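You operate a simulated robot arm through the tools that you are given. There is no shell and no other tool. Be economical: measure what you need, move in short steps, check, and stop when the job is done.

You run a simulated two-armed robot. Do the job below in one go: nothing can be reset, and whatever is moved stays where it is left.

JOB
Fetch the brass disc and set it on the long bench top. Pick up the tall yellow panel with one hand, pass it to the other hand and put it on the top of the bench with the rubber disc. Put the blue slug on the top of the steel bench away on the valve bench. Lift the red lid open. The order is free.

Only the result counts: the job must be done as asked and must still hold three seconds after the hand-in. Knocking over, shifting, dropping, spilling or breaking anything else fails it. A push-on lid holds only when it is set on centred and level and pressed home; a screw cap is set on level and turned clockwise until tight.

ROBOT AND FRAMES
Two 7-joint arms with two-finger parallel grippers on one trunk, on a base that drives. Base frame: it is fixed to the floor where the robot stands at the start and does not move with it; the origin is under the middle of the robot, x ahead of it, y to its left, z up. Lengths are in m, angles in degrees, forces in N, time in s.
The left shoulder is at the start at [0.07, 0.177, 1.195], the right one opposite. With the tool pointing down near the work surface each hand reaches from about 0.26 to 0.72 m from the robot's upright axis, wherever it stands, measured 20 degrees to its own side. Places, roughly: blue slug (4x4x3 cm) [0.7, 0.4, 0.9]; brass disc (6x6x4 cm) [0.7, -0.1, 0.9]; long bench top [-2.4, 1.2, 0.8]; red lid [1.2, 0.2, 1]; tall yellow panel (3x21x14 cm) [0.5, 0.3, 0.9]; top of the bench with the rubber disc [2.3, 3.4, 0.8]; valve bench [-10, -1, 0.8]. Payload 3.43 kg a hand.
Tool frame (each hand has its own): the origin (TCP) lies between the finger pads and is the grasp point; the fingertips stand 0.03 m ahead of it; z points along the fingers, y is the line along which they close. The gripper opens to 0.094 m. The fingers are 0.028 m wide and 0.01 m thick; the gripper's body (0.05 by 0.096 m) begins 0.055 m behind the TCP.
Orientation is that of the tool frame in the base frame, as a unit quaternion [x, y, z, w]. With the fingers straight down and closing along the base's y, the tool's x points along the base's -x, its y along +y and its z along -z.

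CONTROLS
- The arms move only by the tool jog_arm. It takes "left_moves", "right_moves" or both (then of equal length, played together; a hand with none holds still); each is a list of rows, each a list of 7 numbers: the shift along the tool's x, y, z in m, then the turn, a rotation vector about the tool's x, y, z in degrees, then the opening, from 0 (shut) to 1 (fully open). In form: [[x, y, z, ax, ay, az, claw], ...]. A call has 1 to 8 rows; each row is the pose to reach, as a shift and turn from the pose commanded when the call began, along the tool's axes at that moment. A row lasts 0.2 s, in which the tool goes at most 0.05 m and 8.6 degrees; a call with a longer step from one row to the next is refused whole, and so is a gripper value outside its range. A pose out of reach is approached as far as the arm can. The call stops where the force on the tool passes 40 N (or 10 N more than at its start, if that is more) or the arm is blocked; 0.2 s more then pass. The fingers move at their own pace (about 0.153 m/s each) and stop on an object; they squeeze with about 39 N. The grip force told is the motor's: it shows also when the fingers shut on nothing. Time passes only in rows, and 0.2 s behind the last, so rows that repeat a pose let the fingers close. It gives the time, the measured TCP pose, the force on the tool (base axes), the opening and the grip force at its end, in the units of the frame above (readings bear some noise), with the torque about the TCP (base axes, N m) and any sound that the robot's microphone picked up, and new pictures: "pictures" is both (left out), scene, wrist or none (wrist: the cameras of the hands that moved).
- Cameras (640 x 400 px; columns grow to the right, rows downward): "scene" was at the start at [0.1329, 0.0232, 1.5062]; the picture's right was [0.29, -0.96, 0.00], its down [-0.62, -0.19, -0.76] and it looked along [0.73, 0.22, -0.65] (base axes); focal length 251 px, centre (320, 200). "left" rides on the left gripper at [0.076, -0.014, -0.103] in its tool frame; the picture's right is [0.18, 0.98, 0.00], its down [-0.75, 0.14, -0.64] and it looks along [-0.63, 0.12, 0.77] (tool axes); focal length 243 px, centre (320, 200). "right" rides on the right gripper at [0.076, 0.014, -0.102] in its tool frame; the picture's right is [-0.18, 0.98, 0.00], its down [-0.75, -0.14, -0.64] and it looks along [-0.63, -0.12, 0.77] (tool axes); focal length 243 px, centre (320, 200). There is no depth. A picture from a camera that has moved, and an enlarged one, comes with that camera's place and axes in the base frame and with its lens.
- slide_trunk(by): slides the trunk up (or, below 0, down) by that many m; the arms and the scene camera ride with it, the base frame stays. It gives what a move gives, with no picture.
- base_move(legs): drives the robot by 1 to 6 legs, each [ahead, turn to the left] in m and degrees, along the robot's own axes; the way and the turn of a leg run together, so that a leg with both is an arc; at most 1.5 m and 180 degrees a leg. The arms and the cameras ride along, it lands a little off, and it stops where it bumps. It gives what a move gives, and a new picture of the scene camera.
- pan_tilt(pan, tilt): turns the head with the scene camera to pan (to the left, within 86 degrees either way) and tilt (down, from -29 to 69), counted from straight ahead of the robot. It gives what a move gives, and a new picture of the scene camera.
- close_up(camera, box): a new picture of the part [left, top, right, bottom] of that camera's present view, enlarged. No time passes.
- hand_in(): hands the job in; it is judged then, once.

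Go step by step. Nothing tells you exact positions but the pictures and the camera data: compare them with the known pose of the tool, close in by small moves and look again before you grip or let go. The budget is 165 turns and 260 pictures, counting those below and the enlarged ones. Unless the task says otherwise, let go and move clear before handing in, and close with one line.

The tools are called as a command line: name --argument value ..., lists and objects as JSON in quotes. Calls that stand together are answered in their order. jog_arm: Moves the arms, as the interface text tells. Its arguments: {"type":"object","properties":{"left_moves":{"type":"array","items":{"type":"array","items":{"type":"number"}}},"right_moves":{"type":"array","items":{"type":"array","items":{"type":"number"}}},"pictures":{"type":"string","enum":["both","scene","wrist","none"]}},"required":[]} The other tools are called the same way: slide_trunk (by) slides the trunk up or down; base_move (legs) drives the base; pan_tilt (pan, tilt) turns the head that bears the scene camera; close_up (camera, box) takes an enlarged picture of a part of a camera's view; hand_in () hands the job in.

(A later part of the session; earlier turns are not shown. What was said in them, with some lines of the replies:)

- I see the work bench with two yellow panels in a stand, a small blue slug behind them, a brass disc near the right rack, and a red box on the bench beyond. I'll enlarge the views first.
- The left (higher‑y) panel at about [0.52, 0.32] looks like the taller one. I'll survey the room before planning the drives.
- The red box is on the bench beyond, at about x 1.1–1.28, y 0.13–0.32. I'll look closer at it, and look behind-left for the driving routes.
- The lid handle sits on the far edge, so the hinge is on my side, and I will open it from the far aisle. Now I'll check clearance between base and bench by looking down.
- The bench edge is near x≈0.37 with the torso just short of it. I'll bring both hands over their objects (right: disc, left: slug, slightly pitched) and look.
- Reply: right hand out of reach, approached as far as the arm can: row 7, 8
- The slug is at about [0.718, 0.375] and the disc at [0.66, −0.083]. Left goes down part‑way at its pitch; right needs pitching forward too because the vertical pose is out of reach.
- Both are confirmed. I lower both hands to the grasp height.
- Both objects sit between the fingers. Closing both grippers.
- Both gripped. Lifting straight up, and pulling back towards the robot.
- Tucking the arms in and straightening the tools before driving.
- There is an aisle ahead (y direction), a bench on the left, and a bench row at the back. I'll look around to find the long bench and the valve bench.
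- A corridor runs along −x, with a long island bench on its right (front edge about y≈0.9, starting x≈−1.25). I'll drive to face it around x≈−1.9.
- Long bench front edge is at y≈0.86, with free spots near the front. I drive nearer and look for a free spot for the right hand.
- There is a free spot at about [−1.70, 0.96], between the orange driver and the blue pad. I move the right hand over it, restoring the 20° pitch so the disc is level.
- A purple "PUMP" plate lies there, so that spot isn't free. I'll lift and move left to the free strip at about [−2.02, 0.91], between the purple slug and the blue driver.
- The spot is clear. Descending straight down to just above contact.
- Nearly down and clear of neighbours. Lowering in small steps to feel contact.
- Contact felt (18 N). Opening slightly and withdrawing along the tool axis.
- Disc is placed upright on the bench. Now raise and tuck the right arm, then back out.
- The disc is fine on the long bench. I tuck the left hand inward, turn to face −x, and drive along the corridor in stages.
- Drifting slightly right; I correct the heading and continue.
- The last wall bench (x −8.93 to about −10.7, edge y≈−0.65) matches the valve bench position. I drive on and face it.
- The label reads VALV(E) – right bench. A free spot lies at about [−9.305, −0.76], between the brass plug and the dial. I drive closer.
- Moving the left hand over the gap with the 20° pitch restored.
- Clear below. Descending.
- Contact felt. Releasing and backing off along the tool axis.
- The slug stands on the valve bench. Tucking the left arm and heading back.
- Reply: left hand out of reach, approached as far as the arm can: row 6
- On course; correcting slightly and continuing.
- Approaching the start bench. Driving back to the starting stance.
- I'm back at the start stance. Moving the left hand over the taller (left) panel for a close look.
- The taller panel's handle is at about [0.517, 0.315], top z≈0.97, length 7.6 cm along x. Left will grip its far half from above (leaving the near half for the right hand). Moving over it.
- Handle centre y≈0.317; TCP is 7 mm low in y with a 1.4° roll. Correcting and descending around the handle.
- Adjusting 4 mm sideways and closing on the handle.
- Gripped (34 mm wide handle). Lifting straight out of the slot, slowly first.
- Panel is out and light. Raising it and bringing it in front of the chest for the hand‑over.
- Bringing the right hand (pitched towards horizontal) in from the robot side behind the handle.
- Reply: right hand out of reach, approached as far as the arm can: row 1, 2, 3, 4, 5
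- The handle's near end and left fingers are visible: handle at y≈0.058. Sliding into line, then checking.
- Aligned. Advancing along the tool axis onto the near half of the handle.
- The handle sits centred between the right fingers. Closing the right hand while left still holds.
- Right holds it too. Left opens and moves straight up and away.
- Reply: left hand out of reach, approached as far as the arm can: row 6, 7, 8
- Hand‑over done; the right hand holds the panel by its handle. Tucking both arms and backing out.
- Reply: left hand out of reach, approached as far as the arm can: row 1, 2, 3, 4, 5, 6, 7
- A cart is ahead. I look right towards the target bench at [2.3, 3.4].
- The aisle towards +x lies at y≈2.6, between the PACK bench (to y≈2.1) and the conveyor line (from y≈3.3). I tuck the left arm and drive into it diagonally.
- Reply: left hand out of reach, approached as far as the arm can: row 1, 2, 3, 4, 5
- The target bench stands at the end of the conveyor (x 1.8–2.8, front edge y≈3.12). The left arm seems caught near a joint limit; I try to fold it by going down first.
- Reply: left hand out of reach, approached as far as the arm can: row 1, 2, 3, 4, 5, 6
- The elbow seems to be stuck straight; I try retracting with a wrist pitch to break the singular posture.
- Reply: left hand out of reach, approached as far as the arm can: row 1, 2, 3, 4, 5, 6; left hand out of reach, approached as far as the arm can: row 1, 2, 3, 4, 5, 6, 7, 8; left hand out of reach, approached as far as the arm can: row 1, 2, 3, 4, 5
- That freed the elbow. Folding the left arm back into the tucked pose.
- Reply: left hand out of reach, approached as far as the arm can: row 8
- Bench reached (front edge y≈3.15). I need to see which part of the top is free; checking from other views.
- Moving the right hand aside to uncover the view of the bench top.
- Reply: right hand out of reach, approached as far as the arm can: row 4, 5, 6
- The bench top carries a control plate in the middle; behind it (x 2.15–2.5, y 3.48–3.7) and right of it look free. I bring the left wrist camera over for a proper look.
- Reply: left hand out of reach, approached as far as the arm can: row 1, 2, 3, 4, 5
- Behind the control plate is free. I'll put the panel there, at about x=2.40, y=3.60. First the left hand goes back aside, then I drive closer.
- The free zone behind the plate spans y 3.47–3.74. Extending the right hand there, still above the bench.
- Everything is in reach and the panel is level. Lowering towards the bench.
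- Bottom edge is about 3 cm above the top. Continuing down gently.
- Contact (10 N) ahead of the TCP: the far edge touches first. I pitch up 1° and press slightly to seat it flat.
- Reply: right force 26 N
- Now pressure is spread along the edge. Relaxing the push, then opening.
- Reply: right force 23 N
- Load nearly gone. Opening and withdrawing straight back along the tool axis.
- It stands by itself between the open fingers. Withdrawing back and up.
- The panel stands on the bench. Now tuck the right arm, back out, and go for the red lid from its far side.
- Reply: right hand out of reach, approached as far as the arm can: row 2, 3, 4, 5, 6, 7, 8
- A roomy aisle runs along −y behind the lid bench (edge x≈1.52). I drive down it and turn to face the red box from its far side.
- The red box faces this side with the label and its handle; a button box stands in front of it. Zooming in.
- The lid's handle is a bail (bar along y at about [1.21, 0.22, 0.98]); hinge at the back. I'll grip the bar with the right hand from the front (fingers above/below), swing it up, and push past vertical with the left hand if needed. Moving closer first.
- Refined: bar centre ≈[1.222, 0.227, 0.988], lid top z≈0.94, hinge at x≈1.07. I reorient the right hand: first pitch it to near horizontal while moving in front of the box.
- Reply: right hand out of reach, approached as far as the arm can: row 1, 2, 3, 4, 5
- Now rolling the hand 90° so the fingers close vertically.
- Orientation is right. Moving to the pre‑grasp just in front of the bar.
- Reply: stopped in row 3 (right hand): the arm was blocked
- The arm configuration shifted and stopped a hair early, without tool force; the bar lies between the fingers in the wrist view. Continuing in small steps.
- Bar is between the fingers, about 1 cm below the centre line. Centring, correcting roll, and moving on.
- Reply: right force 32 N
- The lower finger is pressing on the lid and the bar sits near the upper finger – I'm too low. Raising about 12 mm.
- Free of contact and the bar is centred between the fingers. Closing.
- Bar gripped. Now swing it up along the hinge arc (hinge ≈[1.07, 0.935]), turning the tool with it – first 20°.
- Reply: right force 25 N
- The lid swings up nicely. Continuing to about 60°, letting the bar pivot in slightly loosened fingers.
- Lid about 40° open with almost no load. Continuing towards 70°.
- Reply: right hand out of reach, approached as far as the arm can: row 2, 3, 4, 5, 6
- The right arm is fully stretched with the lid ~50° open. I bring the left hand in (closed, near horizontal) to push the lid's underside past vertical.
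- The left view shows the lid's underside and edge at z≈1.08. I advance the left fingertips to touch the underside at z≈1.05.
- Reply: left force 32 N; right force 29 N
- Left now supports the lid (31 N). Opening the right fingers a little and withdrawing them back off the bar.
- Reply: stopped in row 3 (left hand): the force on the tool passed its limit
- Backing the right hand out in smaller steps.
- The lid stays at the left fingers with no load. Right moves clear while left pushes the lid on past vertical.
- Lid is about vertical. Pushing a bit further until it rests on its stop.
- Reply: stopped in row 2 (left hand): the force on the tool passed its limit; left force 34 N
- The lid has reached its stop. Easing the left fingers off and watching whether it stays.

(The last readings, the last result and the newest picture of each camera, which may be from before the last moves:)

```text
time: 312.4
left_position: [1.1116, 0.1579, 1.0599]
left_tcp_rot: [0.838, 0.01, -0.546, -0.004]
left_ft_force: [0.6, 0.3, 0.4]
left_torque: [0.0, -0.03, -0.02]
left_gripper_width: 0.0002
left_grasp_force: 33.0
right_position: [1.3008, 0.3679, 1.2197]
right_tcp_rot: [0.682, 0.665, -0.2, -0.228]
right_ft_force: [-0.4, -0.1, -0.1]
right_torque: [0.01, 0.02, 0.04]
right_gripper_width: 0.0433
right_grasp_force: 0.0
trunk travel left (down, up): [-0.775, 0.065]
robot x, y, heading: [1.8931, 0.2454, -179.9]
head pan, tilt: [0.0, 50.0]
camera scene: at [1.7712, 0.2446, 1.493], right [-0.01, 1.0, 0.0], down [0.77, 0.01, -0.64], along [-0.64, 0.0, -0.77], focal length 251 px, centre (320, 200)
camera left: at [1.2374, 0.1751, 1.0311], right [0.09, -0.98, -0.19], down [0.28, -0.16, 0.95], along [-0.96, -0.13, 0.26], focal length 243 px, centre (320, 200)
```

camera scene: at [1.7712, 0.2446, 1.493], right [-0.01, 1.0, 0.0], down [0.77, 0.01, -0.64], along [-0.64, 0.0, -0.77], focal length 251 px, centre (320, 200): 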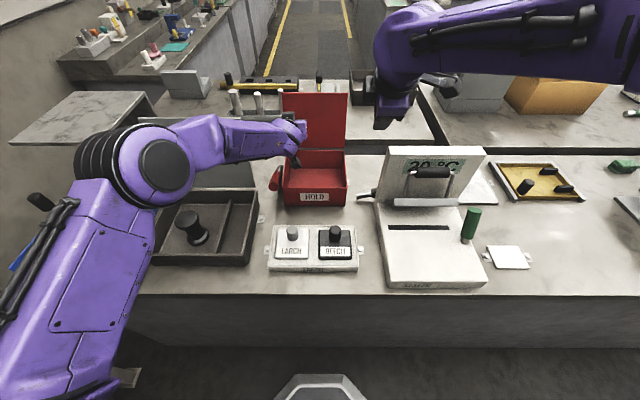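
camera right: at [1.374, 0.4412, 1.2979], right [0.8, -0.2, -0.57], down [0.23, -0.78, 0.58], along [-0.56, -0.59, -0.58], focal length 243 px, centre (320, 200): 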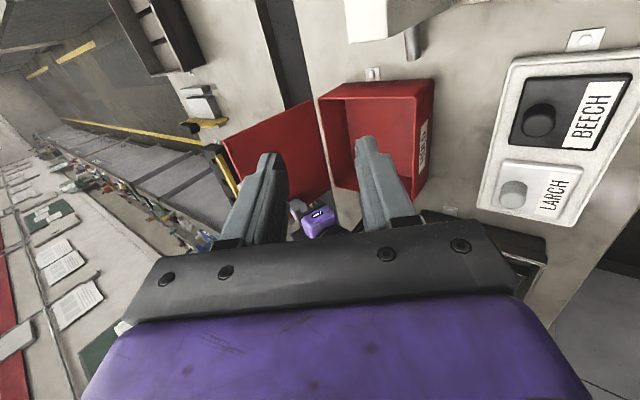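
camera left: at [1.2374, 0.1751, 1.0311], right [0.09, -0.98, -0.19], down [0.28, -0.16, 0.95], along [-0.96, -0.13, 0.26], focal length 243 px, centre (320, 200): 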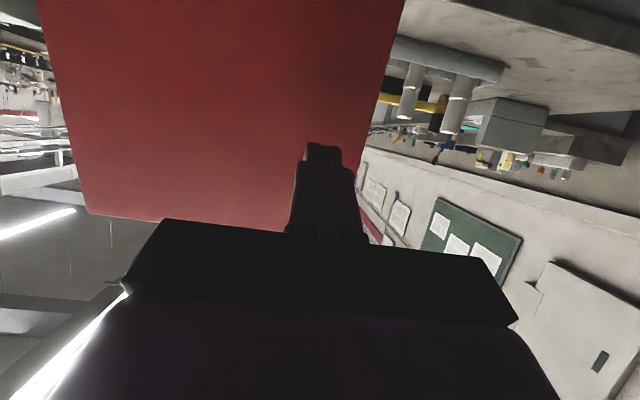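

It stays open. Pulling the left hand well clear.

jog_arm --left_moves '[[0, 0, -0.035, 0, 0, 0, 0], [0, 0, -0.07, 0, 0, 0, 0], [-0.015, 0, -0.105, 0, 0, 0, 0], [-0.03, 0, -0.14, 0, 0, 0, 0], [-0.045, 0, -0.175, 0, 0, 0, 0]]' --right_moves '[[0, 0, -0.01, 0, 0, 0, 0.46], [0, 0, -0.02, 0, 0, 0, 0.46], [0, 0, -0.03, 0, 0, 0, 0.46], [0, 0, -0.03, 0, 0, 0, 0.46], [0, 0, -0.03, 0, 0, 0, 0.46]]' --pictures "none"

base_move --legs '[[-0.3, 0]]'

pan_tilt --pan 0 --tilt 35

```text
time: 313.6
left_position: [1.2555, 0.1597, 1.1737]
left_tcp_rot: [0.838, 0.008, -0.545, -0.005]
left_ft_force: [0.2, 0.6, 0.2]
left_torque: [0.01, 0.0, -0.01]
left_gripper_width: 0.0001
left_grasp_force: 33.1
right_position: [1.3197, 0.3664, 1.245]
right_tcp_rot: [0.682, 0.665, -0.2, -0.229]
right_ft_force: [0.6, -0.9, 0.8]
right_torque: [-0.01, -0.01, -0.02]
right_gripper_width: 0.0429
right_grasp_force: 0.1
trunk travel left (down, up): [-0.775, 0.065]
robot x, y, heading: [1.8941, 0.2487, -179.7]
head pan, tilt: [0.0, 50.0]
```

```text
time: 315.6
left_position: [1.5511, 0.1628, 1.1706]
left_tcp_rot: [0.839, 0.008, -0.544, -0.006]
left_ft_force: [-1.3, -0.2, -0.1]
left_torque: [-0.01, 0.01, -0.02]
left_gripper_width: 0.0
left_grasp_force: 33.0
right_position: [1.6144, 0.3695, 1.2425]
right_tcp_rot: [0.684, 0.664, -0.198, -0.228]
right_ft_force: [-1.0, -0.4, -0.1]
right_torque: [-0.03, -0.01, 0.03]
right_gripper_width: 0.0433
right_grasp_force: 0.1
trunk travel left (down, up): [-0.775, 0.065]
robot x, y, heading: [2.1953, 0.2488, -179.6]
head pan, tilt: [0.0, 50.0]
camera scene: at [2.0659, 0.2472, 1.4925], right [0.0, 1.0, 0.0], down [0.77, 0.0, -0.64], along [-0.64, 0.0, -0.77], focal length 251 px, centre (320, 200)
```

scene: 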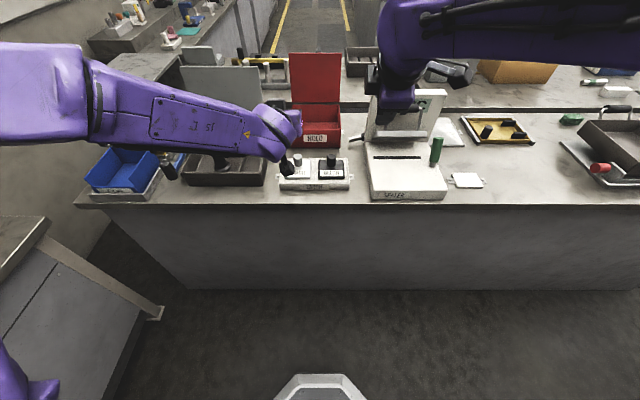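

```text
time: 316.4
left_position: [1.5527, 0.163, 1.172]
left_tcp_rot: [0.839, 0.009, -0.544, -0.005]
left_ft_force: [0.1, -0.1, -0.2]
left_torque: [0.02, 0.05, 0.01]
left_gripper_width: 0.0003
left_grasp_force: 32.8
right_position: [1.6168, 0.3685, 1.2442]
right_tcp_rot: [0.684, 0.664, -0.199, -0.228]
right_ft_force: [-0.3, 0.7, -0.6]
right_torque: [0.05, -0.01, 0.01]
right_gripper_width: 0.043
right_grasp_force: 0.1
trunk travel left (down, up): [-0.775, 0.065]
robot x, y, heading: [2.1934, 0.2496, -179.6]
head pan, tilt: [0.0, 35.0]
camera scene: at [2.0577, 0.2472, 1.5145], right [0.0, 1.0, 0.0], down [0.57, 0.0, -0.82], along [-0.82, 0.0, -0.57], focal length 251 px, centre (320, 200)
```

scene: 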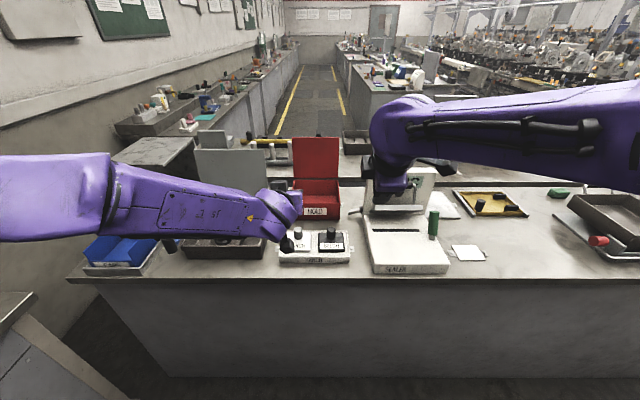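

The lid holds open. A quick check that the panel still stands on the other bench.

base_move --legs '[[0, -75]]'

pan_tilt --pan -15 --tilt 15

close_up --camera "scene" --box '[220, 130, 420, 255]'

```text
time: 320.0
left_position: [1.9382, 0.8435, 1.1712]
left_tcp_rot: [0.673, -0.5, -0.431, -0.334]
left_ft_force: [-0.3, -0.4, 0.0]
left_torque: [-0.01, 0.01, -0.05]
left_gripper_width: 0.0
left_grasp_force: 33.1
right_position: [2.1549, 0.837, 1.2441]
right_tcp_rot: [0.946, 0.115, -0.02, -0.302]
right_ft_force: [0.1, -0.7, -0.4]
right_torque: [0.0, 0.01, 0.04]
right_gripper_width: 0.0433
right_grasp_force: 0.1
trunk travel left (down, up): [-0.775, 0.065]
robot x, y, heading: [2.1935, 0.251, 105.8]
head pan, tilt: [0.0, 35.0]
camera scene: at [2.1571, 0.3808, 1.5145], right [0.96, 0.27, 0.0], down [0.16, -0.55, -0.82], along [-0.22, 0.79, -0.57], focal length 251 px, centre (320, 200)
```

scene: 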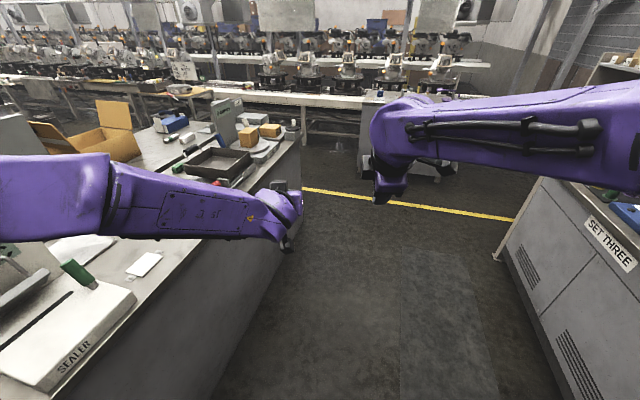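

```text
time: 320.8
left_position: [1.9377, 0.8442, 1.1711]
left_tcp_rot: [0.672, -0.501, -0.43, -0.334]
left_ft_force: [0.1, 0.1, 1.2]
left_torque: [0.0, -0.02, -0.02]
left_gripper_width: 0.0
left_grasp_force: 33.1
right_position: [2.156, 0.8377, 1.2435]
right_tcp_rot: [0.946, 0.115, -0.019, -0.302]
right_ft_force: [0.4, -0.2, -0.6]
right_torque: [0.02, 0.0, 0.01]
right_gripper_width: 0.0433
right_grasp_force: 0.1
trunk travel left (down, up): [-0.775, 0.065]
robot x, y, heading: [2.1948, 0.2476, 105.8]
head pan, tilt: [-15.0, 15.0]
camera scene: at [2.1802, 0.3895, 1.5464], right [1.0, 0.01, 0.0], down [0.0, -0.26, -0.97], along [-0.01, 0.97, -0.26], focal length 251 px, centre (320, 200)
```

scene: 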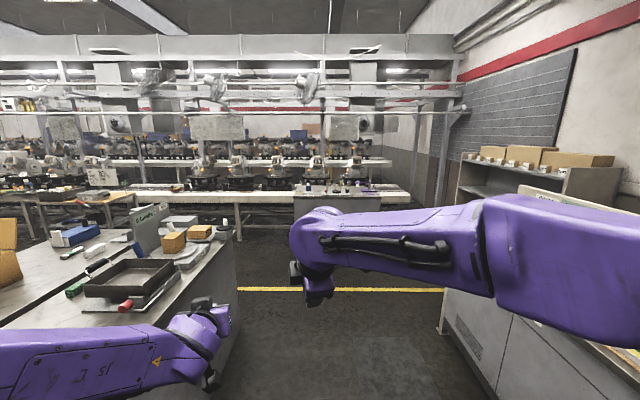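

```text
3.20 times, centred on (320, 192) of scene
camera zoom: at [2.1802, 0.3895, 1.5464], right [1.0, 0.01, 0.0], down [0.0, -0.26, -0.97], along [-0.01, 0.97, -0.26], focal length 803 px, centre (320, 224)
```

zoom: 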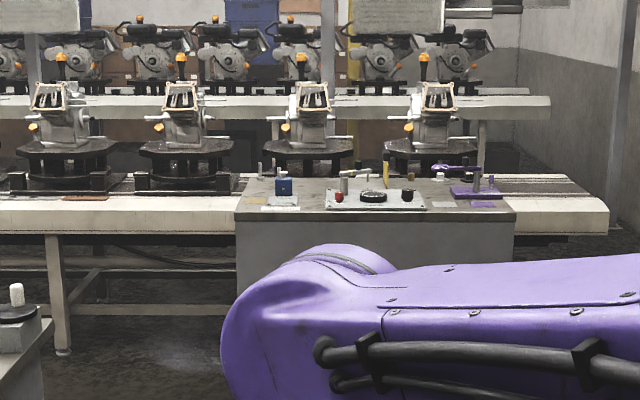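

The panel still stands upright (yellow edge, seen end on), the lid is open, and both hands are clear. Handing in.

hand_in

```text
The job is handed in.
```

I've handed the job in. The brass disc is on the long bench and the blue slug is on the valve bench. The yellow panel was passed from left hand to right and stands upright on the rubber-disc bench. The red lid is open and stays up by itself.
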